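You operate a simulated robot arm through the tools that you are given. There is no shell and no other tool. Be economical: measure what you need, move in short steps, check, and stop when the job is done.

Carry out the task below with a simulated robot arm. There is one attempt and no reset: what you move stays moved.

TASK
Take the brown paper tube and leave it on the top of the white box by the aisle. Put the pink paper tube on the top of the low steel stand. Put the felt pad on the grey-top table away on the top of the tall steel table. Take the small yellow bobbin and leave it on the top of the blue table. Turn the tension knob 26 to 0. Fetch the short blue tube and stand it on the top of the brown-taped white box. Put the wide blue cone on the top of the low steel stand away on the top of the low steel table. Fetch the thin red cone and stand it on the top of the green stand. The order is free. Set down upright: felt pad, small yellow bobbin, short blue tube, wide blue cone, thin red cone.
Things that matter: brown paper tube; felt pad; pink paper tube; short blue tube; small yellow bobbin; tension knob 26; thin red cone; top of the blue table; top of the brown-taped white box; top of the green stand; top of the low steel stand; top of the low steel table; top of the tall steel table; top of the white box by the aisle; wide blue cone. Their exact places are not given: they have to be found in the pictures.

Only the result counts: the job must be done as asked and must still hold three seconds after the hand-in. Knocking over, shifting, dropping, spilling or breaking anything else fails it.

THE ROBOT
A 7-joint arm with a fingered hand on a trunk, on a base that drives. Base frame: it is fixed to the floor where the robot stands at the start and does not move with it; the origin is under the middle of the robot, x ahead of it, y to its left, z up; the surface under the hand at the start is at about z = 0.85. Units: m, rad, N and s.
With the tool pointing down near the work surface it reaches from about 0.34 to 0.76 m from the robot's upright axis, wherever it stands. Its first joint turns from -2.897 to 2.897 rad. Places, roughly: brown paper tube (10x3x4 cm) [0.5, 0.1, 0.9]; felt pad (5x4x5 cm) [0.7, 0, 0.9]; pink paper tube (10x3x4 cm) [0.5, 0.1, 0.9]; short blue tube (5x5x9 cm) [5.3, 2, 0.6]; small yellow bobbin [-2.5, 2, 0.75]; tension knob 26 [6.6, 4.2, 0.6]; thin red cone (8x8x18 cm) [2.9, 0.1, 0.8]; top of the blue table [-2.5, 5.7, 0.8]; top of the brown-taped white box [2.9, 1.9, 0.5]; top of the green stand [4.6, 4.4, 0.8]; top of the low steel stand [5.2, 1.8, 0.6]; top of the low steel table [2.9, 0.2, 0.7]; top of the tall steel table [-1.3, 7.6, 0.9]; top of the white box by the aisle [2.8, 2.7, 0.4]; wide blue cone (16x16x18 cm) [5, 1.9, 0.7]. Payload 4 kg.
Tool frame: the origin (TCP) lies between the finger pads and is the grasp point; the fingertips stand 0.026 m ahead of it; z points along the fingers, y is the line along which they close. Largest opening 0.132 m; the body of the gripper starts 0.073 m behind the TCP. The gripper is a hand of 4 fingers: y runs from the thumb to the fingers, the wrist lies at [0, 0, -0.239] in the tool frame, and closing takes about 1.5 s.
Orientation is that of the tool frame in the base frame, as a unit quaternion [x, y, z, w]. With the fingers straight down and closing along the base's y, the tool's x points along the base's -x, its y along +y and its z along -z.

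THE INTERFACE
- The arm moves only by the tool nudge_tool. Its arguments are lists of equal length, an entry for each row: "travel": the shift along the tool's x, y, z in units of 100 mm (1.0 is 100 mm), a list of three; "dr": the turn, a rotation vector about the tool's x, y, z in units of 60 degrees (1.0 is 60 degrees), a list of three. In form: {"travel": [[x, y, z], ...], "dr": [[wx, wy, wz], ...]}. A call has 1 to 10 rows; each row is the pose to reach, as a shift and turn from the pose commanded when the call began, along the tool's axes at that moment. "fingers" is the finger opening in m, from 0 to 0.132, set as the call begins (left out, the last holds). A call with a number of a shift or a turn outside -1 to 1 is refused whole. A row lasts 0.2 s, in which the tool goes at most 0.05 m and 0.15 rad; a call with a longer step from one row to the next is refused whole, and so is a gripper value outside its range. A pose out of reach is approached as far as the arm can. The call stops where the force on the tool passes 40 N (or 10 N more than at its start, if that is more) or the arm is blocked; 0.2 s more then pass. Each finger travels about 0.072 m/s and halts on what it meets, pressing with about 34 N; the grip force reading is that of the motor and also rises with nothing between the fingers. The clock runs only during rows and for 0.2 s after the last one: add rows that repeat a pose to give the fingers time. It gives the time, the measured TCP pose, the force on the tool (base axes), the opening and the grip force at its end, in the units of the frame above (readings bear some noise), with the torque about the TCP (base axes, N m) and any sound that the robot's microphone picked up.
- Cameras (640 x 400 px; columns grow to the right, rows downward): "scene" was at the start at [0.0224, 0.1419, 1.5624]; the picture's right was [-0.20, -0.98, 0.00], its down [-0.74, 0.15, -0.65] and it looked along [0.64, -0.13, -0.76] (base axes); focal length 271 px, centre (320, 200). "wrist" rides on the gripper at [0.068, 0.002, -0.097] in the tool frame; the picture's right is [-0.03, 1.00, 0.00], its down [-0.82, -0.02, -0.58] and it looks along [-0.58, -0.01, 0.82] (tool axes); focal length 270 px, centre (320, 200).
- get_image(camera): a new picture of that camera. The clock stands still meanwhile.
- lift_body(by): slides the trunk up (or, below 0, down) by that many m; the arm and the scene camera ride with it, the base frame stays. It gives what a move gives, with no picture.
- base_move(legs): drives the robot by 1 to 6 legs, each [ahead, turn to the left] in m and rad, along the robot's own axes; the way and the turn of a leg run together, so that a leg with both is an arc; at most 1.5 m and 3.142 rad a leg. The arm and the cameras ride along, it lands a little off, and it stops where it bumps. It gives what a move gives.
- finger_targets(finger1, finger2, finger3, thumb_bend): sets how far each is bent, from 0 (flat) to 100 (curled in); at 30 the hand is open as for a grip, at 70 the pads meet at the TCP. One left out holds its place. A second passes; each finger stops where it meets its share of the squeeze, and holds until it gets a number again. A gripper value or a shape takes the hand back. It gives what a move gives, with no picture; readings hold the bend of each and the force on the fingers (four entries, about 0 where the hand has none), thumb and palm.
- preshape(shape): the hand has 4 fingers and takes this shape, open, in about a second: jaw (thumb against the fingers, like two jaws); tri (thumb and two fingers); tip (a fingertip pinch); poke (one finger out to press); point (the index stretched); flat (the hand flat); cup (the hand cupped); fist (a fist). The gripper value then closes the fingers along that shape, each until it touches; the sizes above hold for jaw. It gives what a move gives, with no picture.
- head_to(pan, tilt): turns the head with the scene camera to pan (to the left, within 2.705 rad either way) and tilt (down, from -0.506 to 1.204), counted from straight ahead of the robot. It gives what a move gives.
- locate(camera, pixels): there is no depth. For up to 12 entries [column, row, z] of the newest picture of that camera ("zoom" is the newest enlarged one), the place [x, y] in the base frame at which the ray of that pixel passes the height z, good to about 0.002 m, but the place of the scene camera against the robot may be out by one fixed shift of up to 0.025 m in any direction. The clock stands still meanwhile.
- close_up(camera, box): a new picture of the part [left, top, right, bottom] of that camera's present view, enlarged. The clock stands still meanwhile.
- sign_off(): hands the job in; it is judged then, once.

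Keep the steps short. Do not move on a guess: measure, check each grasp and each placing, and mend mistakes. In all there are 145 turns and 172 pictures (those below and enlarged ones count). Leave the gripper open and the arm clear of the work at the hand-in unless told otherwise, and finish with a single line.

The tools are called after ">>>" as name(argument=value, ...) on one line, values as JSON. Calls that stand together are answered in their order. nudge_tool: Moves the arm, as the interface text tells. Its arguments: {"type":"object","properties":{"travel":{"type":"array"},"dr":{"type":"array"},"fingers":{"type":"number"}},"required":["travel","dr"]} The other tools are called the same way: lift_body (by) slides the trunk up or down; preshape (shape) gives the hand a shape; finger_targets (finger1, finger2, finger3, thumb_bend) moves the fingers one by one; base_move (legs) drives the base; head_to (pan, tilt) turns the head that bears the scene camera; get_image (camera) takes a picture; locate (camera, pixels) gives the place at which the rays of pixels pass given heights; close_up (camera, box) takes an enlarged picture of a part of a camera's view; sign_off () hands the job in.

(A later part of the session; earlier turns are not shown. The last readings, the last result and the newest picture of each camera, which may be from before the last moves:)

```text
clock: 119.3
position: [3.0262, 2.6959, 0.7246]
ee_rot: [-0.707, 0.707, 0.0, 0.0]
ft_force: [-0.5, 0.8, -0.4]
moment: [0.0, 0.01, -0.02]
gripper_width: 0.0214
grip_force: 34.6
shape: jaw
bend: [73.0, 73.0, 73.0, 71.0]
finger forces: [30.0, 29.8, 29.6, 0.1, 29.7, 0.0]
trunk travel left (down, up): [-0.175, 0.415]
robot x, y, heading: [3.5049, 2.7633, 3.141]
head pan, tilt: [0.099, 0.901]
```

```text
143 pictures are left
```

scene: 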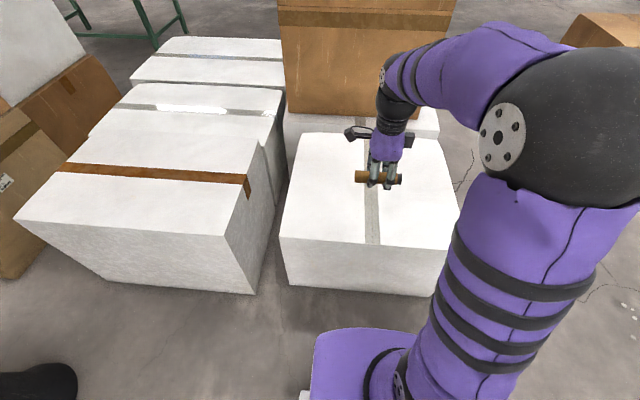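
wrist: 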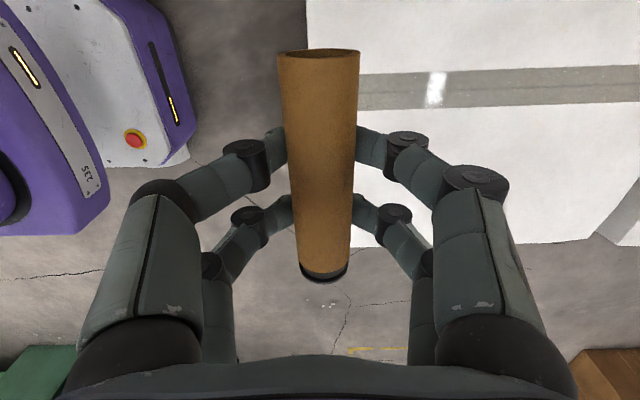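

>>> nudge_tool(travel=[[0, 0.45, 0.2], [0, 0.9, 0.4], [0, 0.98, 0.7]], dr=[[0, 0, 0], [0, 0, 0], [0, 0, 0]])

>>> nudge_tool(travel=[[0, 0.45, 0.2], [0, 0.7, 0.45], [0, 0.7, 0.7]], dr=[[0, 0, 0], [0, 0, 0], [0, 0, 0]])

>>> get_image(camera="scene")

>>> get_image(camera="wrist")

```text
clock: 120.1
position: [2.9293, 2.6965, 0.6566]
ee_rot: [-0.706, 0.708, 0.001, -0.001]
ft_force: [-0.2, 0.0, -0.3]
moment: [-0.02, -0.02, 0.0]
gripper_width: 0.0216
grip_force: 33.9
shape: jaw
bend: [73.0, 73.0, 73.0, 71.0]
finger forces: [30.0, 29.9, 29.7, 0.0, 29.8, 0.0]
trunk travel left (down, up): [-0.175, 0.415]
robot x, y, heading: [3.5012, 2.7607, 3.142]
head pan, tilt: [0.099, 0.901]
```

```text
clock: 120.9
position: [2.8583, 2.6977, 0.5852]
ee_rot: [0.708, -0.706, -0.001, 0.0]
ft_force: [-0.1, -0.3, -1.0]
moment: [-0.01, 0.04, 0.01]
gripper_width: 0.0215
grip_force: 33.9
shape: jaw
bend: [73.0, 73.0, 73.0, 71.0]
finger forces: [29.9, 29.7, 29.7, 0.1, 29.7, 0.0]
trunk travel left (down, up): [-0.175, 0.415]
robot x, y, heading: [3.5042, 2.7612, 3.144]
head pan, tilt: [0.099, 0.901]
```

```text
142 pictures are left
```

scene: 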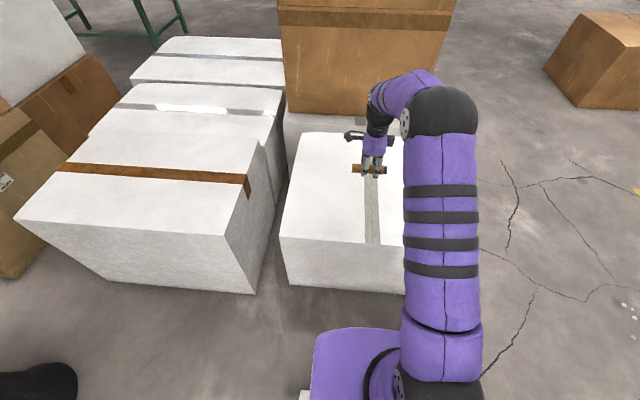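

```text
141 pictures are left
```

wrist: 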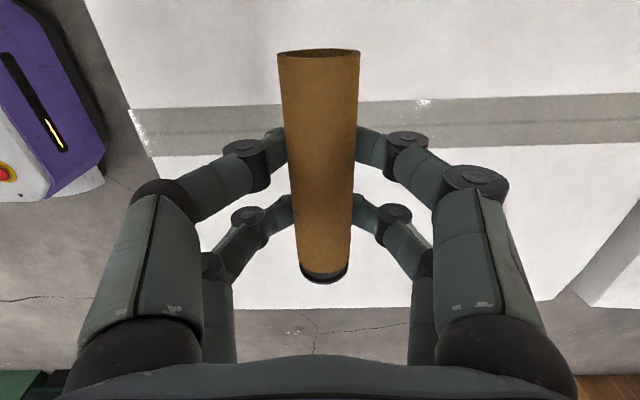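

>>> nudge_tool(travel=[[0, 0, 0.2], [0, 0, 0.4], [0, 0, 0.5], [0, 0, 0.57], [0, 0, 0.64], [0, 0, 0.71], [0, 0, 0.78], [0, 0, 0.85], [0, 0, 0.92], [0, 0, 0.99]], dr=[[0, 0, 0], [0, 0, 0], [0, 0, 0], [0, 0, 0], [0, 0, 0], [0, 0, 0], [0, 0, 0], [0, 0, 0], [0, 0, 0], [0, 0, 0]])

>>> get_image(camera="wrist")

```text
clock: 123.1
position: [2.8596, 2.6957, 0.4856]
ee_rot: [-0.706, 0.708, -0.001, 0.0]
ft_force: [0.3, 0.6, 0.1]
moment: [0.0, -0.02, -0.02]
gripper_width: 0.0216
grip_force: 34.0
shape: jaw
bend: [73.0, 73.0, 73.0, 71.0]
finger forces: [29.9, 29.8, 29.7, 0.0, 29.7, 0.1]
trunk travel left (down, up): [-0.175, 0.415]
robot x, y, heading: [3.5044, 2.7622, 3.142]
head pan, tilt: [0.099, 0.901]
```

```text
140 pictures are left
```

wrist: 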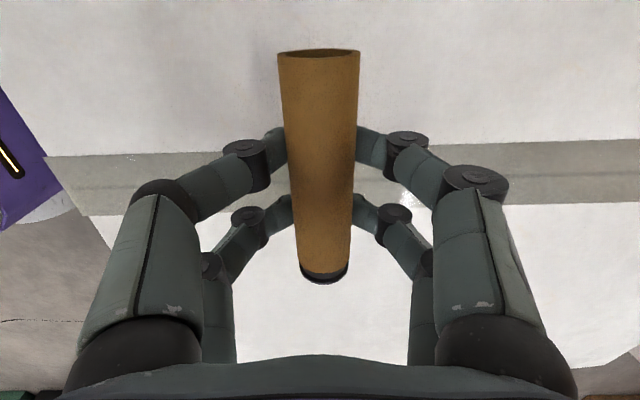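

>>> nudge_tool(travel=[[0, 0, 0.06], [0, 0, 0.12], [0, 0, 0.18], [0, 0, 0.24], [0, 0, 0.3], [0, 0, 0.36], [0, 0, 0.42], [0, 0, 0.48], [0, 0, 0.54], [0, 0, 0.6]], dr=[[0, 0, 0], [0, 0, 0], [0, 0, 0], [0, 0, 0], [0, 0, 0], [0, 0, 0], [0, 0, 0], [0, 0, 0], [0, 0, 0], [0, 0, 0]])

>>> get_image(camera="wrist")

```text
clock: 125.0
position: [2.8579, 2.696, 0.4469]
ee_rot: [-0.707, 0.707, 0.002, -0.001]
ft_force: [9.6, 1.1, 22.9]
moment: [-0.14, -0.49, 0.04]
gripper_width: 0.0233
grip_force: 34.1
shape: jaw
bend: [74.0, 73.0, 73.0, 71.0]
finger forces: [31.6, 34.2, 37.8, 0.0, 42.8, 0.1]
trunk travel left (down, up): [-0.175, 0.415]
robot x, y, heading: [3.5044, 2.7594, 3.141]
head pan, tilt: [0.099, 0.901]
stopped in row 9: the force on the tool passed its limit at 46 N (the readings are from after the stop); the commanded pose is now the measured one
```

```text
139 pictures are left
```

wrist: 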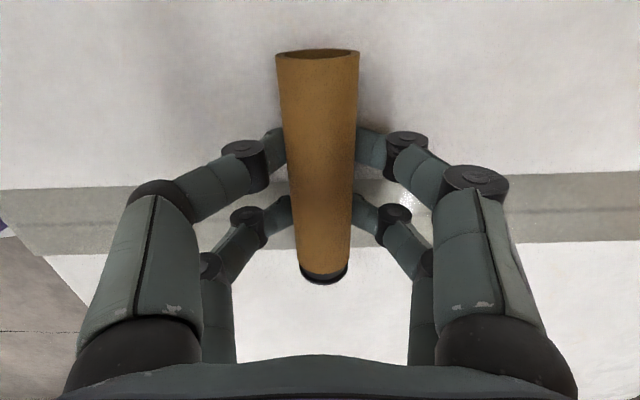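

Contact at TCP z 0.447 (surface ≈0.42). I ease 2 mm up, open, and rise.

>>> nudge_tool(travel=[[0, 0, -0.01], [0, 0, -0.01]], dr=[[0, 0, 0], [0, 0, 0]])

>>> nudge_tool(travel=[[0, 0, 0], [0, 0, 0], [0, 0, 0], [0, 0, 0], [0, 0, 0]], dr=[[0, 0, 0], [0, 0, 0], [0, 0, 0], [0, 0, 0], [0, 0, 0]], fingers=0.06)

>>> nudge_tool(travel=[[0, 0, -0.2], [0, 0, -0.5], [0, 0, -0.95]], dr=[[0, 0, 0], [0, 0, 0], [0, 0, 0]])

>>> get_image(camera="wrist")

```text
clock: 125.5
position: [2.858, 2.6953, 0.4465]
ee_rot: [-0.707, 0.707, 0.001, -0.002]
ft_force: [8.8, 1.8, 26.3]
moment: [-0.13, -0.51, 0.07]
gripper_width: 0.0238
grip_force: 34.1
shape: jaw
bend: [74.0, 73.0, 73.0, 71.0]
finger forces: [31.6, 34.3, 38.4, 0.0, 44.9, 0.0]
trunk travel left (down, up): [-0.175, 0.415]
robot x, y, heading: [3.5039, 2.7613, 3.145]
head pan, tilt: [0.099, 0.901]
```

```text
clock: 126.8
position: [2.8584, 2.6953, 0.446]
ee_rot: [0.707, -0.707, -0.002, 0.003]
ft_force: [-3.4, -0.4, 26.7]
moment: [-0.05, 0.23, 0.03]
gripper_width: 0.0521
grip_force: 0.1
shape: jaw
bend: [75.0, 75.0, 76.0, 72.0]
finger forces: [7.6, 7.4, 5.3, 0.1, 6.3, 0.0]
trunk travel left (down, up): [-0.175, 0.415]
robot x, y, heading: [3.5029, 2.7623, 3.142]
head pan, tilt: [0.099, 0.901]
```

```text
clock: 127.5
position: [2.8583, 2.6952, 0.5374]
ee_rot: [-0.707, 0.708, 0.0, 0.0]
ft_force: [-0.1, -1.1, 0.3]
moment: [0.01, -0.02, 0.01]
gripper_width: 0.0596
grip_force: 0.0
shape: jaw
bend: [73.0, 73.0, 73.0, 70.0]
finger forces: [0.0, 0.1, 0.1, 0.0, 0.1, 0.1]
trunk travel left (down, up): [-0.175, 0.415]
robot x, y, heading: [3.5051, 2.7612, 3.14]
head pan, tilt: [0.099, 0.901]
```

```text
138 pictures are left
```

wrist: 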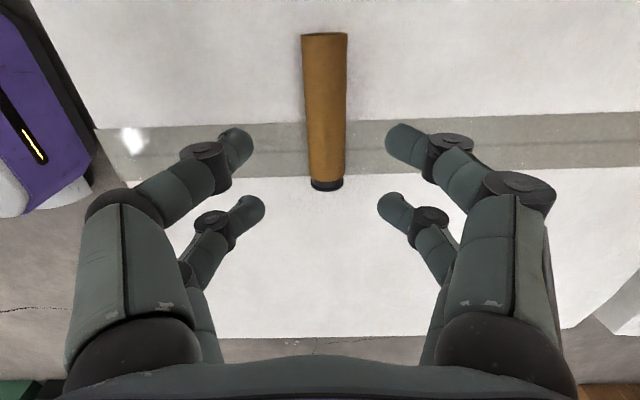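

Brown tube lies well on the box. I retract and raise the arm, back away east and turn to face the low steel stand.

>>> nudge_tool(travel=[[0, -0.4, -0.3], [0, -0.8, -0.6], [0, -1.0, -0.9]], dr=[[0, 0, 0], [0, 0, 0], [0, 0, 0]], fingers=0.1)

>>> nudge_tool(travel=[[0, -0.4, -0.2], [0, -0.7, -0.4], [0, -0.7, -0.8]], dr=[[0, 0, 0], [0, 0, 0], [0, 0, 0]])

>>> lift_body(by=0.3)

>>> base_move(legs=[[-0.9, 0], [-0.85, 0], [0, 1.571]])

>>> head_to(pan=0.0, tilt=0.8)

>>> get_image(camera="scene")

>>> get_image(camera="wrist")

```text
clock: 128.3
position: [2.9581, 2.6949, 0.6287]
ee_rot: [-0.707, 0.708, 0.001, 0.0]
ft_force: [1.3, 0.0, -0.3]
moment: [0.0, -0.03, 0.04]
gripper_width: 0.0997
grip_force: 0.0
shape: jaw
bend: [63.0, 63.0, 63.0, 50.0]
finger forces: [0.0, 0.0, 0.1, 0.0, 0.1, 0.0]
trunk travel left (down, up): [-0.175, 0.415]
robot x, y, heading: [3.5043, 2.7592, 3.141]
head pan, tilt: [0.099, 0.901]
```

```text
clock: 129.2
position: [3.0286, 2.6957, 0.7076]
ee_rot: [-0.707, 0.707, 0.001, -0.001]
ft_force: [0.0, -0.5, 0.3]
moment: [0.01, -0.02, -0.03]
gripper_width: 0.0999
grip_force: 0.0
shape: jaw
bend: [63.0, 63.0, 63.0, 50.0]
finger forces: [0.0, 0.0, 0.1, 0.1, 0.0, 0.0]
trunk travel left (down, up): [-0.175, 0.415]
robot x, y, heading: [3.509, 2.7617, 3.142]
head pan, tilt: [0.099, 0.901]
```

```text
clock: 132.2
position: [3.0293, 2.6963, 1.0086]
ee_rot: [-0.707, 0.708, 0.001, -0.001]
ft_force: [-0.1, 0.2, -0.2]
moment: [-0.04, -0.02, 0.0]
gripper_width: 0.0997
grip_force: 0.0
shape: jaw
bend: [63.0, 63.0, 63.0, 50.0]
finger forces: [0.1, 0.0, 0.0, 0.0, 0.0, 0.0]
trunk travel left (down, up): [-0.475, 0.115]
robot x, y, heading: [3.5056, 2.7626, 3.145]
head pan, tilt: [0.099, 0.901]
```

```text
clock: 145.2
position: [5.3079, 2.2816, 1.009]
ee_rot: [1.0, -0.003, 0.0, 0.001]
ft_force: [-0.2, 0.1, 0.2]
moment: [-0.01, -0.01, -0.03]
gripper_width: 0.0999
grip_force: 0.0
shape: jaw
bend: [63.0, 63.0, 63.0, 50.0]
finger forces: [0.0, 0.0, 0.0, 0.0, 0.0, 0.0]
trunk travel left (down, up): [-0.475, 0.115]
robot x, y, heading: [5.2444, 2.7607, -1.578]
head pan, tilt: [0.099, 0.901]
```

```text
clock: 145.9
position: [5.3086, 2.282, 1.0092]
ee_rot: [1.0, -0.004, 0.0, 0.002]
ft_force: [0.4, -0.9, 0.4]
moment: [0.04, 0.01, -0.02]
gripper_width: 0.0997
grip_force: 0.0
shape: jaw
bend: [63.0, 63.0, 63.0, 50.0]
finger forces: [0.0, 0.0, 0.1, 0.1, 0.0, 0.1]
trunk travel left (down, up): [-0.475, 0.115]
robot x, y, heading: [5.2472, 2.758, -1.579]
head pan, tilt: [0.0, 0.799]
```

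```text
137 pictures are left
```

scene: 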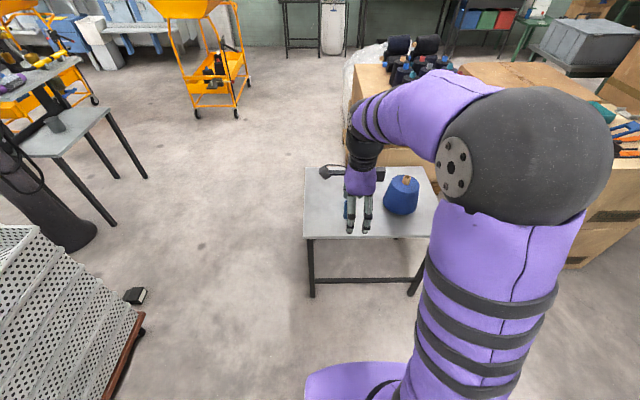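

```text
136 pictures are left
```

wrist: 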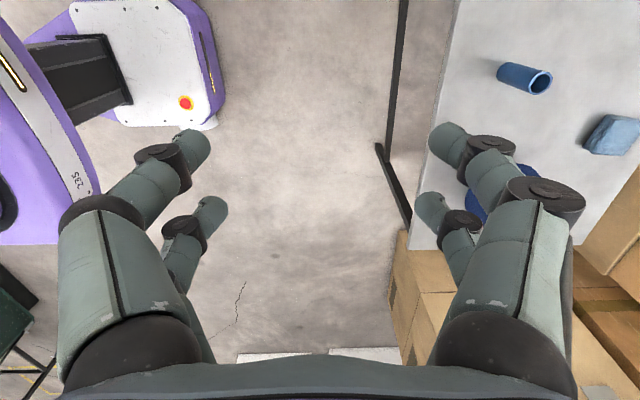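

>>> locate(camera="wrist", pixels=[[540, 82, 0.68], [505, 73, 0.59], [455, 0, 0.59], [412, 225, 0.59], [620, 135, 0.63], [475, 205, 0.59]])

>>> locate(camera="scene", pixels=[[305, 238, 0.59], [304, 168, 0.59], [347, 215, 0.68], [400, 205, 0.62], [405, 177, 0.75]])

>>> close_up(camera="scene", box=[290, 140, 450, 260])

```text
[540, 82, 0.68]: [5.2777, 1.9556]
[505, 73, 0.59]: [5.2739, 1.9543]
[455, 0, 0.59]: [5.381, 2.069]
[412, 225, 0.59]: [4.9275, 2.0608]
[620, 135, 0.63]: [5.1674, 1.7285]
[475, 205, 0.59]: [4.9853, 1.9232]
```

```text
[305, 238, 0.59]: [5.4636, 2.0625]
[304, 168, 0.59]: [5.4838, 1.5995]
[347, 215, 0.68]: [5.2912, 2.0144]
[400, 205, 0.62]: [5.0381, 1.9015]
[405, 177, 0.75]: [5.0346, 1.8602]
```

```text
3.33 times, centred on (370, 200) of scene
```

zoom: 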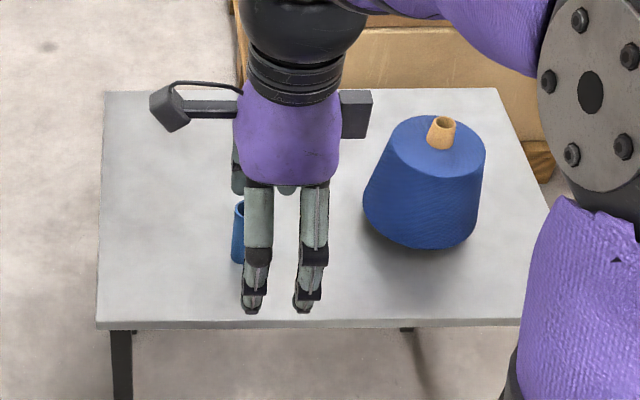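

Tube stands at (5.276, 1.955), stand top z≈0.59. I move 0.12 closer, lower the trunk and move over the tube.

>>> base_move(legs=[[0.12, 0]])

>>> lift_body(by=-0.2)

>>> nudge_tool(travel=[[-0.1, 0.45, 0], [-0.2, 0.9, 0], [-0.25, 1.0, 0]], dr=[[0, 0, 0], [0, 0, 0], [0, 0, 0]])

>>> get_image(camera="wrist")

```text
clock: 147.1
position: [5.3072, 2.1624, 1.0089]
ee_rot: [1.0, -0.003, 0.001, 0.001]
ft_force: [-0.7, 1.0, -0.2]
moment: [0.02, -0.03, -0.01]
gripper_width: 0.0994
grip_force: 0.1
shape: jaw
bend: [63.0, 63.0, 63.0, 50.0]
finger forces: [0.0, 0.1, 0.2, 0.0, 0.1, 0.0]
trunk travel left (down, up): [-0.475, 0.115]
robot x, y, heading: [5.2438, 2.6397, -1.58]
head pan, tilt: [0.0, 0.799]
```

```text
clock: 149.3
position: [5.3076, 2.1628, 0.8085]
ee_rot: [1.0, -0.004, 0.0, 0.001]
ft_force: [0.2, 0.0, 0.1]
moment: [0.0, -0.01, -0.01]
gripper_width: 0.0999
grip_force: 0.0
shape: jaw
bend: [63.0, 63.0, 63.0, 50.0]
finger forces: [0.0, 0.0, 0.0, 0.1, 0.0, 0.0]
trunk travel left (down, up): [-0.275, 0.315]
robot x, y, heading: [5.2492, 2.638, -1.576]
head pan, tilt: [0.0, 0.799]
```

```text
clock: 150.1
position: [5.2834, 2.0625, 0.8083]
ee_rot: [1.0, -0.004, 0.0, 0.001]
ft_force: [0.5, 0.1, 0.6]
moment: [-0.02, -0.03, 0.01]
gripper_width: 0.0998
grip_force: 0.1
shape: jaw
bend: [63.0, 63.0, 63.0, 50.0]
finger forces: [0.0, 0.1, 0.0, 0.0, 0.1, 0.0]
trunk travel left (down, up): [-0.275, 0.315]
robot x, y, heading: [5.247, 2.637, -1.572]
head pan, tilt: [0.0, 0.799]
```

```text
134 pictures are left
```

wrist: 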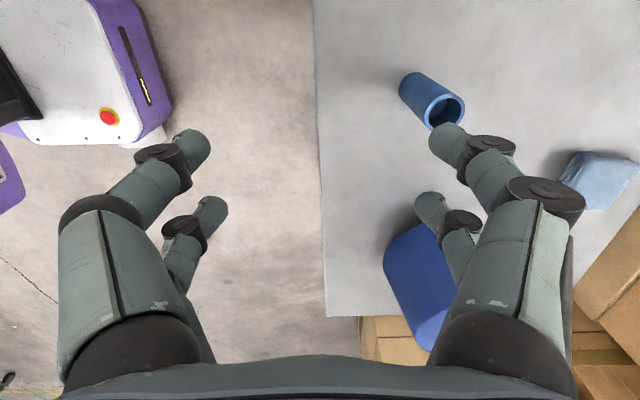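

>>> locate(camera="wrist", pixels=[[445, 112, 0.68], [413, 85, 0.59], [425, 100, 0.68], [464, 108, 0.68], [385, 250, 0.6]])

>>> nudge_tool(travel=[[0, 0.4, 0], [0, 0.8, 0], [-0.06, 1.0, 0]], dr=[[0, 0, 0], [0, 0, 0], [0, 0, 0]])

>>> get_image(camera="wrist")

```text
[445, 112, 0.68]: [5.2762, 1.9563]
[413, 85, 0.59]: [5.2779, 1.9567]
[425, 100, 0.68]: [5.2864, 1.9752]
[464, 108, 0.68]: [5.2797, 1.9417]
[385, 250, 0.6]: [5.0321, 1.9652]
```

```text
clock: 150.9
position: [5.2749, 1.9627, 0.8077]
ee_rot: [1.0, -0.003, 0.0, 0.0]
ft_force: [0.0, -0.3, -0.4]
moment: [-0.02, -0.01, 0.02]
gripper_width: 0.0999
grip_force: 0.1
shape: jaw
bend: [63.0, 63.0, 63.0, 50.0]
finger forces: [0.1, 0.1, 0.0, 0.0, 0.0, 0.0]
trunk travel left (down, up): [-0.275, 0.315]
robot x, y, heading: [5.2429, 2.6398, -1.579]
head pan, tilt: [0.0, 0.799]
```

```text
133 pictures are left
```

wrist: 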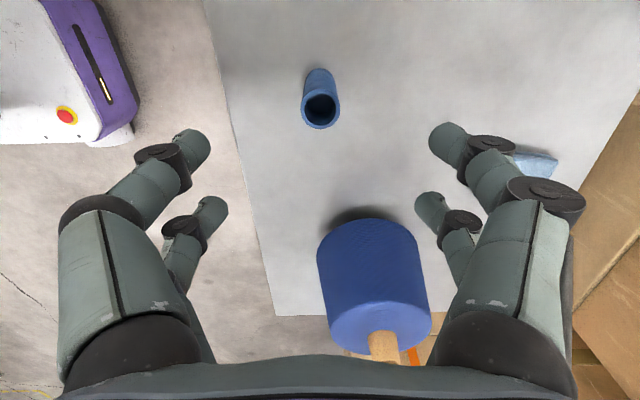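

>>> nudge_tool(travel=[[0, 0.06, 0.4], [0, 0.06, 0.8], [0, 0.06, 1.0]], dr=[[0, 0, 0], [0, 0, 0], [0, 0, 0]])

>>> nudge_tool(travel=[[0, 0, 0.3], [0, 0, 0.6], [0, 0, 0.6], [0, 0, 0.6]], dr=[[0, 0, 0], [0, 0, 0], [0, 0, 0], [0, 0, 0]])

>>> nudge_tool(travel=[[0, 0, 0], [0, 0, 0], [0, 0, 0], [0, 0, 0], [0, 0, 0], [0, 0, 0]], dr=[[0, 0, 0], [0, 0, 0], [0, 0, 0], [0, 0, 0], [0, 0, 0], [0, 0, 0]], fingers=0.0)

>>> nudge_tool(travel=[[0, 0, -0.3], [0, 0, -0.6], [0, 0, -1.0]], dr=[[0, 0, 0], [0, 0, 0], [0, 0, 0]])

>>> get_image(camera="wrist")

```text
clock: 151.7
position: [5.2756, 1.9569, 0.709]
ee_rot: [1.0, -0.004, -0.001, 0.002]
ft_force: [0.3, 0.6, 1.3]
moment: [-0.01, 0.02, -0.03]
gripper_width: 0.0999
grip_force: 0.0
shape: jaw
bend: [63.0, 63.0, 63.0, 50.0]
finger forces: [0.1, 0.0, 0.0, 0.0, 0.0, 0.0]
trunk travel left (down, up): [-0.275, 0.315]
robot x, y, heading: [5.2438, 2.6392, -1.577]
head pan, tilt: [0.0, 0.799]
```

```text
clock: 152.7
position: [5.2752, 1.9577, 0.6485]
ee_rot: [1.0, -0.003, 0.0, 0.001]
ft_force: [-0.1, 0.3, -1.1]
moment: [-0.02, 0.0, 0.01]
gripper_width: 0.0995
grip_force: 0.0
shape: jaw
bend: [63.0, 63.0, 63.0, 50.0]
finger forces: [0.1, 0.1, 0.0, 0.1, 0.1, 0.0]
trunk travel left (down, up): [-0.275, 0.315]
robot x, y, heading: [5.2477, 2.638, -1.573]
head pan, tilt: [0.0, 0.799]
```

```text
clock: 154.1
position: [5.275, 1.9573, 0.6492]
ee_rot: [1.0, -0.003, 0.0, 0.001]
ft_force: [0.8, -0.6, -0.5]
moment: [-0.01, -0.04, 0.01]
gripper_width: 0.0014
grip_force: 34.1
shape: jaw
bend: [72.0, 72.0, 71.0, 73.0]
finger forces: [38.6, 33.3, 41.1, 0.0, 33.1, 0.1]
trunk travel left (down, up): [-0.275, 0.315]
robot x, y, heading: [5.2462, 2.6402, -1.582]
head pan, tilt: [0.0, 0.799]
```

```text
clock: 154.9
position: [5.2761, 1.9571, 0.7483]
ee_rot: [1.0, -0.003, -0.001, 0.001]
ft_force: [-0.5, -0.7, -1.3]
moment: [0.03, -0.02, 0.06]
gripper_width: 0.0014
grip_force: 34.1
shape: jaw
bend: [72.0, 72.0, 71.0, 73.0]
finger forces: [38.1, 33.9, 40.5, 0.0, 33.3, 0.1]
trunk travel left (down, up): [-0.275, 0.315]
robot x, y, heading: [5.2442, 2.6399, -1.578]
head pan, tilt: [0.0, 0.799]
```

```text
132 pictures are left
```

wrist: 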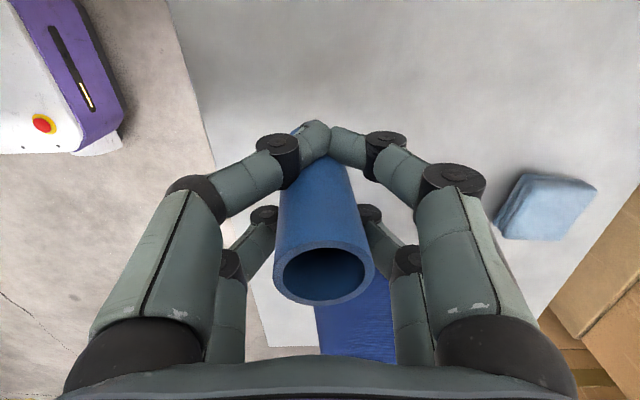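

The tube slid to the tool's -x side and looks tilted. I look from the scene camera to judge it.

>>> nudge_tool(travel=[[0, 0, -0.4], [0, 0, -0.7]], dr=[[0, 0, 0], [0, 0, 0]])

>>> close_up(camera="scene", box=[280, 120, 440, 220])

>>> close_up(camera="wrist", box=[220, 80, 420, 330])

```text
clock: 155.5
position: [5.2753, 1.9565, 0.8193]
ee_rot: [1.0, -0.004, -0.001, 0.001]
ft_force: [-0.5, 0.0, -0.3]
moment: [-0.01, 0.02, 0.01]
gripper_width: 0.0016
grip_force: 34.1
shape: jaw
bend: [72.0, 72.0, 71.0, 73.0]
finger forces: [37.9, 34.4, 40.1, 0.0, 33.4, 0.1]
trunk travel left (down, up): [-0.275, 0.315]
robot x, y, heading: [5.2451, 2.6376, -1.58]
head pan, tilt: [0.0, 0.799]
```

```text
4.00 times, centred on (360, 170) of scene
```

zoom: 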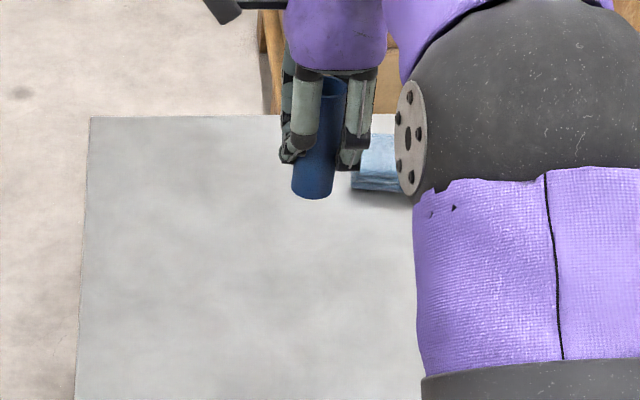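

```text
1.60 times, centred on (320, 205) of wrist
```

zoom: 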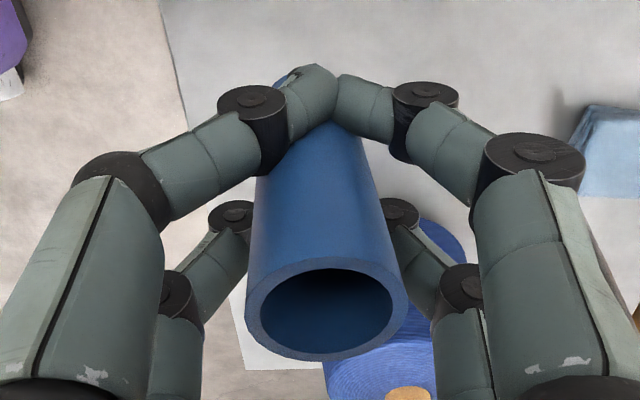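

The tube is caged firmly, leaning ~11° with its top toward tool -x; I can undo that by tilting the hand at the set-down. I raise, retract, back out and face west.

>>> nudge_tool(travel=[[0, -0.2, -0.4], [0, -0.5, -0.7], [0, -0.9, -0.9]], dr=[[0, 0, 0], [0, 0, 0], [0, 0, 0]])

>>> nudge_tool(travel=[[0, -0.4, -0.3], [0, -0.8, -0.6], [0, -1.0, -0.8]], dr=[[0, 0, 0], [0, 0, 0], [0, 0, 0]])

>>> base_move(legs=[[-0.2, 0], [0, -1.571], [0.7, 0]])

>>> head_to(pan=0.45, tilt=0.6)

>>> get_image(camera="scene")

```text
clock: 156.3
position: [5.2765, 2.0471, 0.908]
ee_rot: [1.0, -0.004, 0.0, 0.002]
ft_force: [-0.2, -1.4, -1.1]
moment: [0.04, -0.02, -0.03]
gripper_width: 0.0013
grip_force: 34.2
shape: jaw
bend: [72.0, 72.0, 71.0, 73.0]
finger forces: [37.6, 34.9, 39.4, 0.0, 33.3, 0.0]
trunk travel left (down, up): [-0.275, 0.315]
robot x, y, heading: [5.2456, 2.6389, -1.573]
head pan, tilt: [0.0, 0.799]
```

```text
clock: 157.1
position: [5.2757, 2.1474, 0.9894]
ee_rot: [1.0, -0.003, 0.0, 0.0]
ft_force: [-0.4, -1.0, -1.0]
moment: [-0.03, 0.0, 0.0]
gripper_width: 0.0015
grip_force: 33.9
shape: jaw
bend: [72.0, 72.0, 71.0, 74.0]
finger forces: [36.9, 0.0, 40.8, 0.1, 33.3, 0.0]
trunk travel left (down, up): [-0.275, 0.315]
robot x, y, heading: [5.2422, 2.6439, -1.577]
head pan, tilt: [0.0, 0.799]
```

```text
clock: 166.4
position: [4.0541, 2.8309, 0.9892]
ee_rot: [-0.699, 0.715, 0.001, -0.001]
ft_force: [0.1, -0.1, 0.3]
moment: [0.0, 0.0, 0.02]
gripper_width: 0.0014
grip_force: 34.0
shape: jaw
bend: [72.0, 72.0, 71.0, 74.0]
finger forces: [36.8, 0.0, 37.3, 0.1, 33.0, 0.0]
trunk travel left (down, up): [-0.275, 0.315]
robot x, y, heading: [4.543, 2.8545, 3.117]
head pan, tilt: [0.0, 0.799]
```

```text
clock: 167.3
position: [4.0533, 2.8317, 0.9892]
ee_rot: [-0.699, 0.715, 0.0, -0.001]
ft_force: [0.0, 0.7, -0.5]
moment: [0.0, 0.02, 0.03]
gripper_width: 0.0014
grip_force: 34.1
shape: jaw
bend: [72.0, 72.0, 71.0, 74.0]
finger forces: [36.9, 0.0, 37.3, 0.0, 32.9, 0.0]
trunk travel left (down, up): [-0.275, 0.315]
robot x, y, heading: [4.5445, 2.8556, 3.122]
head pan, tilt: [0.45, 0.6]
```

```text
129 pictures are left
```

scene: 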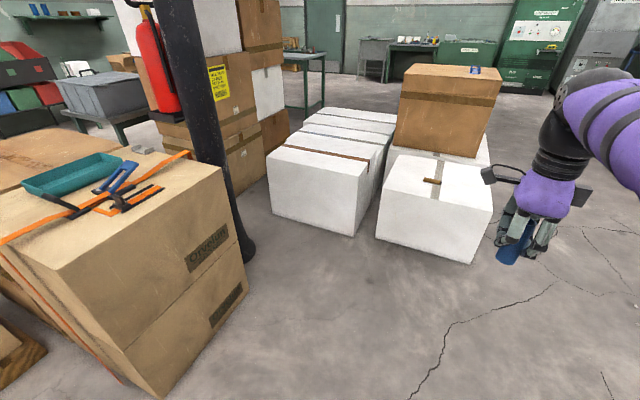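

>>> locate(camera="scene", pixels=[[247, 290, 0.0], [158, 398, 0.0], [245, 255, 0.0], [272, 212, 0.0], [352, 236, 0.0], [267, 153, 0.53], [358, 178, 0.53], [310, 130, 0.53], [383, 150, 0.53], [317, 150, 0.53]])

>>> close_up(camera="scene", box=[240, 90, 400, 250])

>>> get_image(camera="wrist")

>>> close_up(camera="scene", box=[460, 150, 600, 280])

```text
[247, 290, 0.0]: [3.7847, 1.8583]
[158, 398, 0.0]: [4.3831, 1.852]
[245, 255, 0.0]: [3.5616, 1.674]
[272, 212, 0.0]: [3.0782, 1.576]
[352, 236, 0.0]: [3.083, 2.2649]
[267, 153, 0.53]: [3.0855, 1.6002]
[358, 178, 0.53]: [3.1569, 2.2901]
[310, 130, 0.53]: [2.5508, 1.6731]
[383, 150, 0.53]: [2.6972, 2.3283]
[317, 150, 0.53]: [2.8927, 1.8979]
```

```text
2.50 times, centred on (320, 170) of scene
```

zoom: 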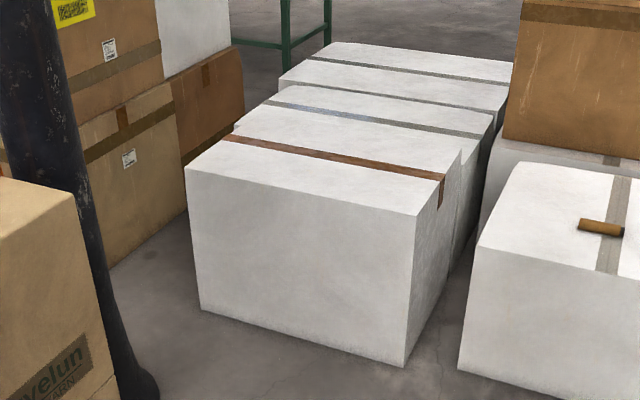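

```text
127 pictures are left
```

wrist: 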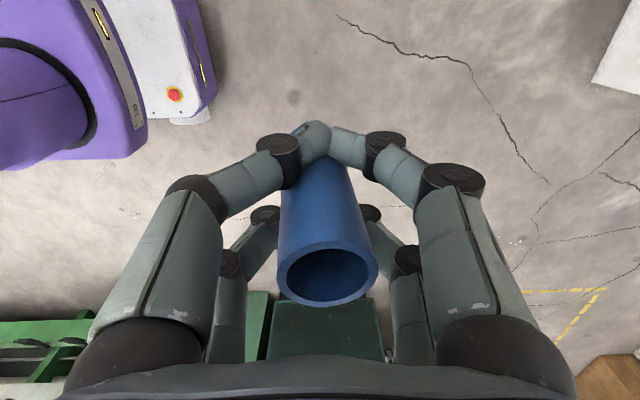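

```text
3.08 times, centred on (530, 215) of scene
```

zoom: 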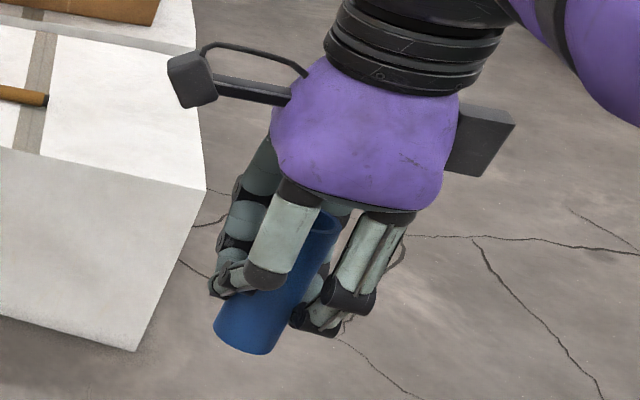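

Brown-taped box top is about x 2.75–3.08, y 1.6–2.28, z≈0.52. I drive to (3.55, 2.45), angled toward it.

>>> base_move(legs=[[0, 0.41], [1.07, 0], [0, 0.22]])

>>> lift_body(by=-0.25)

>>> head_to(pan=0.2, tilt=0.85)

>>> get_image(camera="scene")

>>> get_image(camera="wrist")

```text
clock: 175.0
position: [3.171, 2.1363, 0.9898]
ee_rot: [0.887, -0.462, -0.001, 0.001]
ft_force: [0.2, 0.8, -0.8]
moment: [0.04, 0.02, 0.0]
gripper_width: 0.0015
grip_force: 34.1
shape: jaw
bend: [72.0, 72.0, 71.0, 74.0]
finger forces: [36.9, 0.1, 0.1, 0.1, 33.0, 0.0]
trunk travel left (down, up): [-0.275, 0.315]
robot x, y, heading: [3.5544, 2.447, -2.525]
head pan, tilt: [0.45, 0.6]
```

```text
clock: 177.6
position: [3.1709, 2.1367, 0.74]
ee_rot: [0.887, -0.463, 0.0, 0.001]
ft_force: [0.0, -0.2, -0.4]
moment: [0.01, -0.01, -0.01]
gripper_width: 0.0011
grip_force: 34.3
shape: jaw
bend: [72.0, 72.0, 71.0, 74.0]
finger forces: [37.0, 0.0, 0.0, 0.0, 33.0, 0.0]
trunk travel left (down, up): [-0.025, 0.565]
robot x, y, heading: [3.5538, 2.4457, -2.529]
head pan, tilt: [0.45, 0.6]
```

```text
clock: 178.3
position: [3.1707, 2.1357, 0.7399]
ee_rot: [0.887, -0.463, 0.0, 0.001]
ft_force: [-0.1, 0.0, -1.3]
moment: [0.0, -0.01, 0.01]
gripper_width: 0.0013
grip_force: 33.7
shape: jaw
bend: [72.0, 72.0, 71.0, 74.0]
finger forces: [37.0, 0.1, 0.0, 0.1, 32.9, 0.0]
trunk travel left (down, up): [-0.025, 0.565]
robot x, y, heading: [3.551, 2.4454, -2.53]
head pan, tilt: [0.201, 0.85]
```

```text
125 pictures are left
```

scene: 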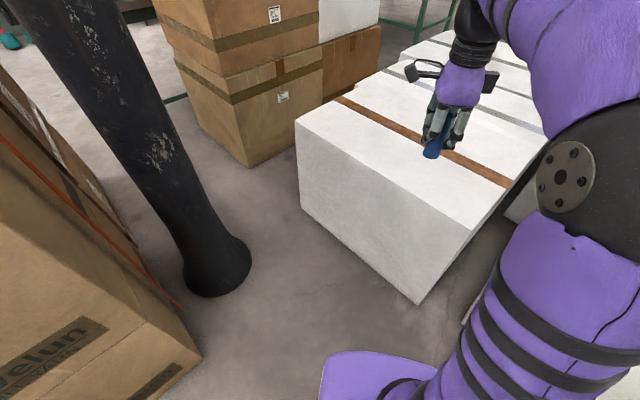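

```text
124 pictures are left
```

wrist: 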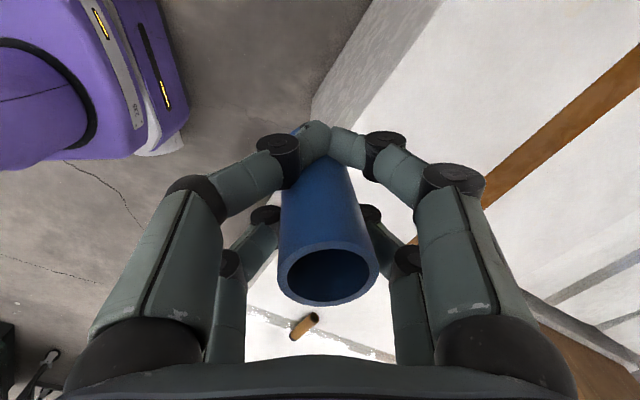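

>>> nudge_tool(travel=[[-0.1, 0.45, 0], [-0.2, 0.9, 0], [-0.3, 1.0, 0.1]], dr=[[0, 0, 0], [0, -0.1, 0], [0, -0.19, 0]])

>>> nudge_tool(travel=[[0, 0.45, 0], [0, 0.9, 0.1], [0, 1.0, 0.3]], dr=[[0, 0, 0], [0, 0, 0], [0, 0, 0]])

>>> close_up(camera="scene", box=[340, 50, 540, 200])

>>> get_image(camera="wrist")

```text
clock: 179.1
position: [3.0697, 2.1037, 0.7295]
ee_rot: [0.882, -0.461, -0.089, -0.046]
ft_force: [-0.4, 0.5, -0.4]
moment: [-0.02, -0.02, 0.04]
gripper_width: 0.0016
grip_force: 33.7
shape: jaw
bend: [72.0, 72.0, 71.0, 74.0]
finger forces: [37.7, 0.0, 0.0, 0.0, 34.3, 0.0]
trunk travel left (down, up): [-0.025, 0.565]
robot x, y, heading: [3.5511, 2.4474, -2.53]
head pan, tilt: [0.201, 0.85]
```

```text
clock: 179.9
position: [3.0126, 2.0635, 0.7077]
ee_rot: [0.882, -0.46, -0.088, -0.045]
ft_force: [-0.1, 0.1, -0.7]
moment: [0.01, 0.0, 0.02]
gripper_width: 0.0011
grip_force: 33.3
shape: jaw
bend: [72.0, 72.0, 71.0, 74.0]
finger forces: [37.6, 0.0, 0.1, 0.0, 34.0, 0.0]
out of reach, approached as far as the arm can: row 2, 3
trunk travel left (down, up): [-0.025, 0.565]
robot x, y, heading: [3.5501, 2.4457, -2.527]
head pan, tilt: [0.201, 0.85]
```

```text
2.67 times, centred on (440, 125) of scene
```

zoom: 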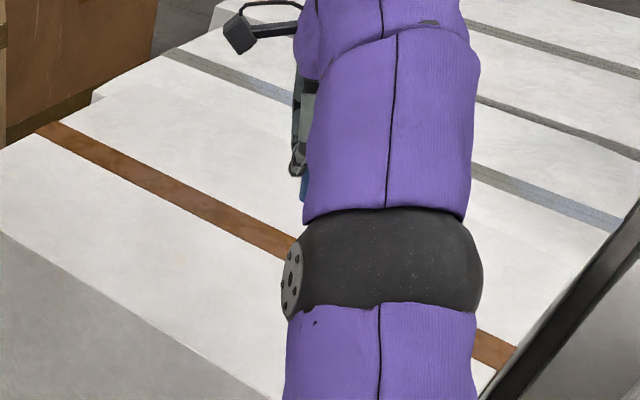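

```text
122 pictures are left
```

wrist: 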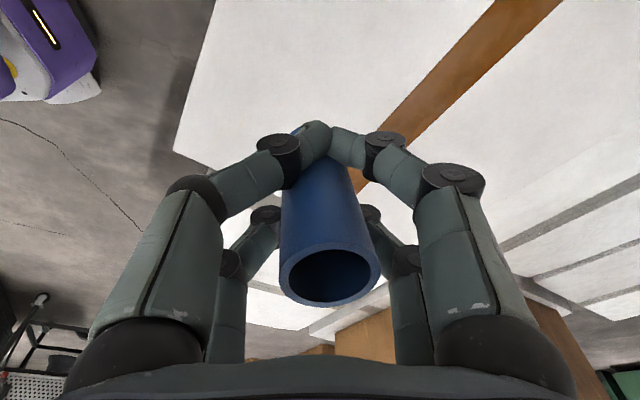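

>>> nudge_tool(travel=[[0.08, 0, 0.4], [0.12, 0, 0.6], [0.14, 0, 0.7], [0.15, 0, 0.76], [0.164, 0, 0.82], [0.176, 0, 0.88], [0.188, 0, 0.94], [0.2, 0, 1.0]], dr=[[0, 0, 0], [0, 0, 0], [0, 0, 0], [0, 0, 0], [0, 0, 0], [0, 0, 0], [0, 0, 0], [0, 0, 0]])

>>> get_image(camera="scene")

>>> get_image(camera="wrist")

```text
clock: 181.7
position: [3.0129, 2.0634, 0.6049]
ee_rot: [0.882, -0.46, -0.088, -0.045]
ft_force: [0.6, 0.3, -1.1]
moment: [-0.01, 0.01, 0.0]
gripper_width: 0.0012
grip_force: 33.7
shape: jaw
bend: [72.0, 72.0, 71.0, 74.0]
finger forces: [38.0, 0.0, 0.0, 0.1, 33.8, 0.1]
trunk travel left (down, up): [-0.025, 0.565]
robot x, y, heading: [3.5502, 2.4453, -2.531]
head pan, tilt: [0.201, 0.85]
```

```text
121 pictures are left
```

scene: 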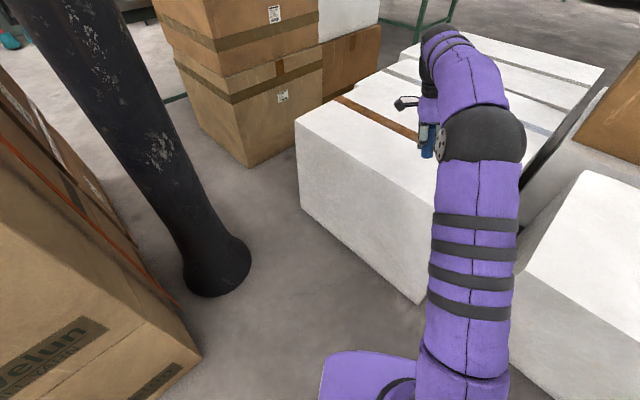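

```text
120 pictures are left
```

wrist: 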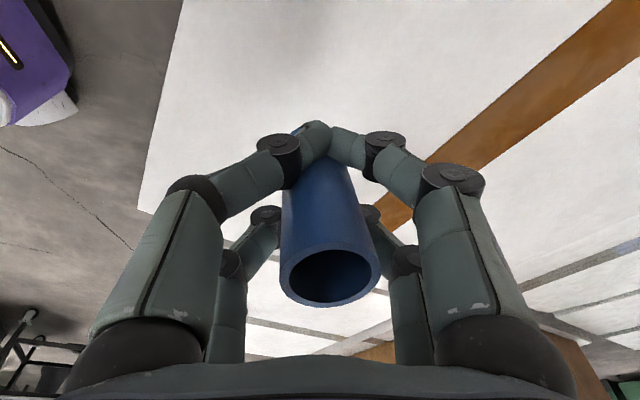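

>>> nudge_tool(travel=[[0, 0.3, 0], [0.01, 0.3, 0.05], [0.02, 0.3, 0.1], [0.03, 0.3, 0.15], [0.04, 0.3, 0.2], [0.05, 0.3, 0.25], [0.06, 0.3, 0.3], [0.07, 0.3, 0.35], [0.08, 0.3, 0.4], [0.09, 0.3, 0.45]], dr=[[0, 0, 0], [0, 0, 0], [0, 0, 0], [0, 0, 0], [0, 0, 0], [0, 0, 0], [0, 0, 0], [0, 0, 0], [0, 0, 0], [0, 0, 0]])

>>> close_up(camera="scene", box=[380, 80, 480, 180])

>>> get_image(camera="wrist")

```text
clock: 183.9
position: [2.9885, 2.0471, 0.5605]
ee_rot: [0.882, -0.461, -0.089, -0.045]
ft_force: [-0.4, -0.5, -0.9]
moment: [0.02, -0.02, 0.0]
gripper_width: 0.0012
grip_force: 33.4
shape: jaw
bend: [72.0, 72.0, 71.0, 74.0]
finger forces: [38.2, 0.0, 0.0, 0.0, 33.7, 0.0]
trunk travel left (down, up): [-0.025, 0.565]
robot x, y, heading: [3.5545, 2.4446, -2.528]
head pan, tilt: [0.201, 0.85]
```

```text
4.00 times, centred on (430, 130) of scene
```

zoom: 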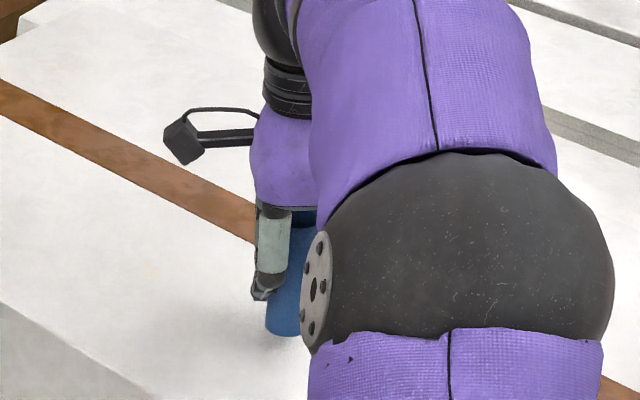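

```text
118 pictures are left
```

wrist: 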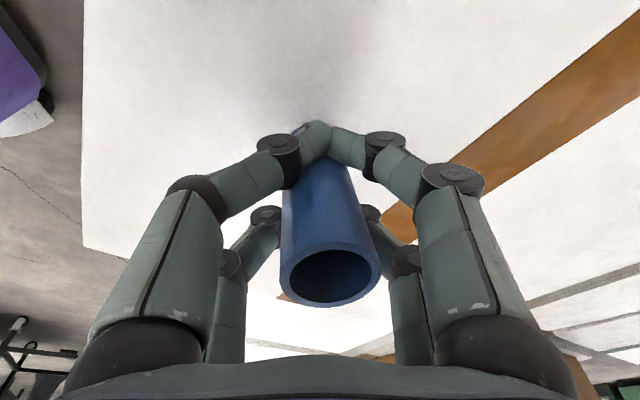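

Shadow shows the bottom is near the top. The tube looks about vertical. I keep lowering in 3 mm steps.

>>> nudge_tool(travel=[[0.006, 0, 0.03], [0.012, 0, 0.06], [0.018, 0, 0.09], [0.024, 0, 0.12], [0.03, 0, 0.15], [0.036, 0, 0.18], [0.042, 0, 0.21], [0.048, 0, 0.24], [0.054, 0, 0.27], [0.06, 0, 0.3]], dr=[[0, 0, 0], [0, 0, 0], [0, 0, 0], [0, 0, 0], [0, 0, 0], [0, 0, 0], [0, 0, 0], [0, 0, 0], [0, 0, 0], [0, 0, 0]])

>>> close_up(camera="scene", box=[380, 80, 480, 180])

>>> get_image(camera="wrist")

```text
clock: 185.7
position: [2.9852, 2.0475, 0.5456]
ee_rot: [0.881, -0.461, -0.093, -0.04]
ft_force: [3.9, 1.6, 18.6]
moment: [-0.08, -0.16, 0.03]
gripper_width: 0.0017
grip_force: 34.1
shape: jaw
bend: [72.0, 72.0, 71.0, 74.0]
finger forces: [0.1, 0.0, 0.1, 0.0, 38.3, 0.1]
trunk travel left (down, up): [-0.025, 0.565]
robot x, y, heading: [3.5558, 2.4438, -2.529]
head pan, tilt: [0.201, 0.85]
stopped in row 8: the force on the tool passed its limit at 43 N (the readings are from after the stop); the commanded pose is now the measured one
```

```text
4.00 times, centred on (430, 130) of scene
```

zoom: 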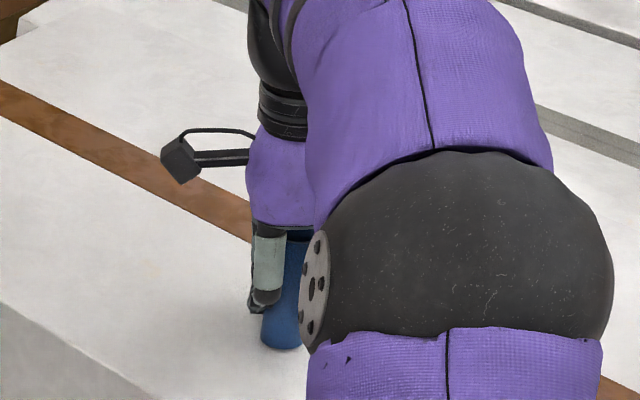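

```text
116 pictures are left
```

wrist: 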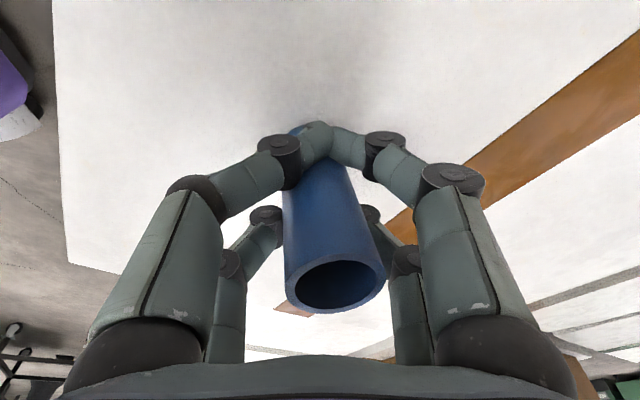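

>>> nudge_tool(travel=[[-0.006, 0, -0.03], [-0.006, 0, -0.03]], dr=[[0, 0, 0], [0, 0, 0]], fingers=0.015)

>>> close_up(camera="scene", box=[380, 80, 480, 180])

>>> get_image(camera="wrist")

```text
clock: 186.3
position: [2.9863, 2.0482, 0.5461]
ee_rot: [0.882, -0.461, -0.092, -0.041]
ft_force: [-1.4, 0.6, 6.2]
moment: [0.01, -0.05, 0.03]
gripper_width: 0.0141
grip_force: 0.1
shape: jaw
bend: [72.0, 72.0, 71.0, 73.0]
finger forces: [0.0, 0.0, 14.0, 0.0, 13.5, 0.0]
trunk travel left (down, up): [-0.025, 0.565]
robot x, y, heading: [3.5556, 2.4452, -2.531]
head pan, tilt: [0.201, 0.85]
```

```text
4.00 times, centred on (430, 130) of scene
```

zoom: 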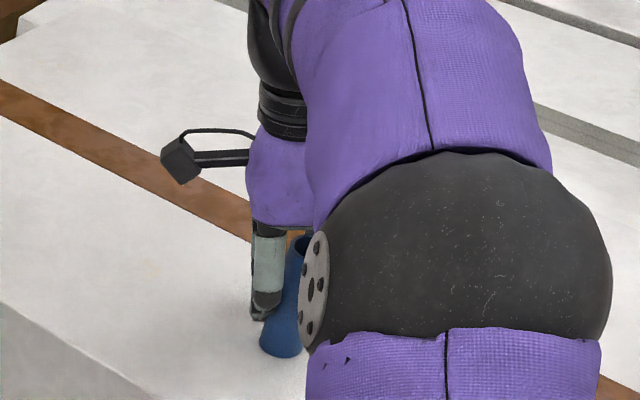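

```text
114 pictures are left
```

wrist: 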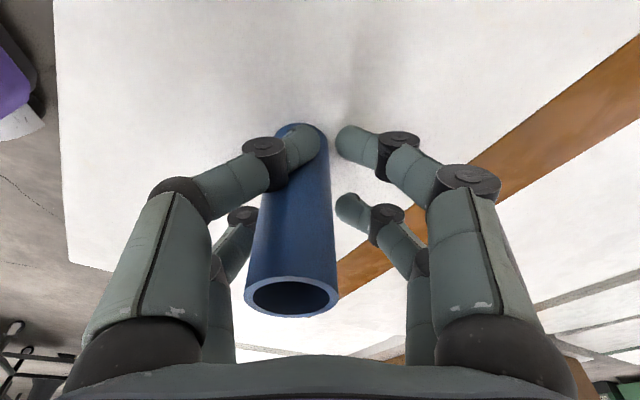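

>>> nudge_tool(travel=[[0, 0, 0], [0, 0, 0]], dr=[[0, 0, 0], [0, 0, 0]], fingers=0.05)

>>> get_image(camera="wrist")

>>> close_up(camera="scene", box=[380, 80, 480, 180])

```text
clock: 186.9
position: [2.9862, 2.0481, 0.5452]
ee_rot: [0.882, -0.461, -0.092, -0.041]
ft_force: [-1.4, -0.4, 3.4]
moment: [-0.06, 0.02, -0.01]
gripper_width: 0.0468
grip_force: 0.0
shape: jaw
bend: [73.0, 73.0, 72.0, 73.0]
finger forces: [0.0, 0.1, 13.0, 0.0, 13.2, 0.0]
trunk travel left (down, up): [-0.025, 0.565]
robot x, y, heading: [3.5546, 2.446, -2.531]
head pan, tilt: [0.201, 0.85]
```

```text
113 pictures are left
```

wrist: 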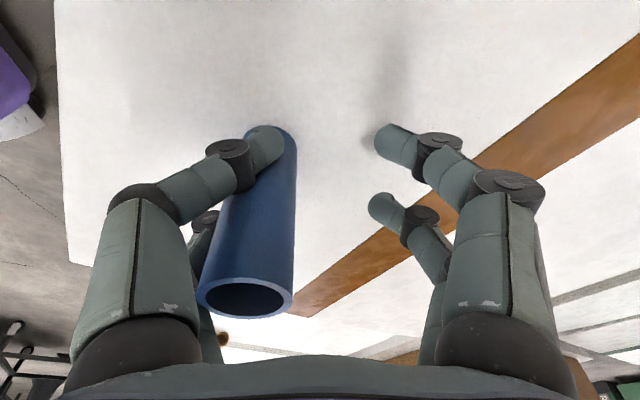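

```text
4.00 times, centred on (430, 130) of scene
```

zoom: 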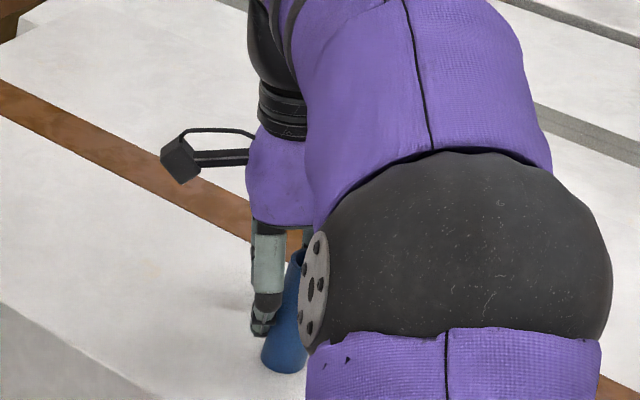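

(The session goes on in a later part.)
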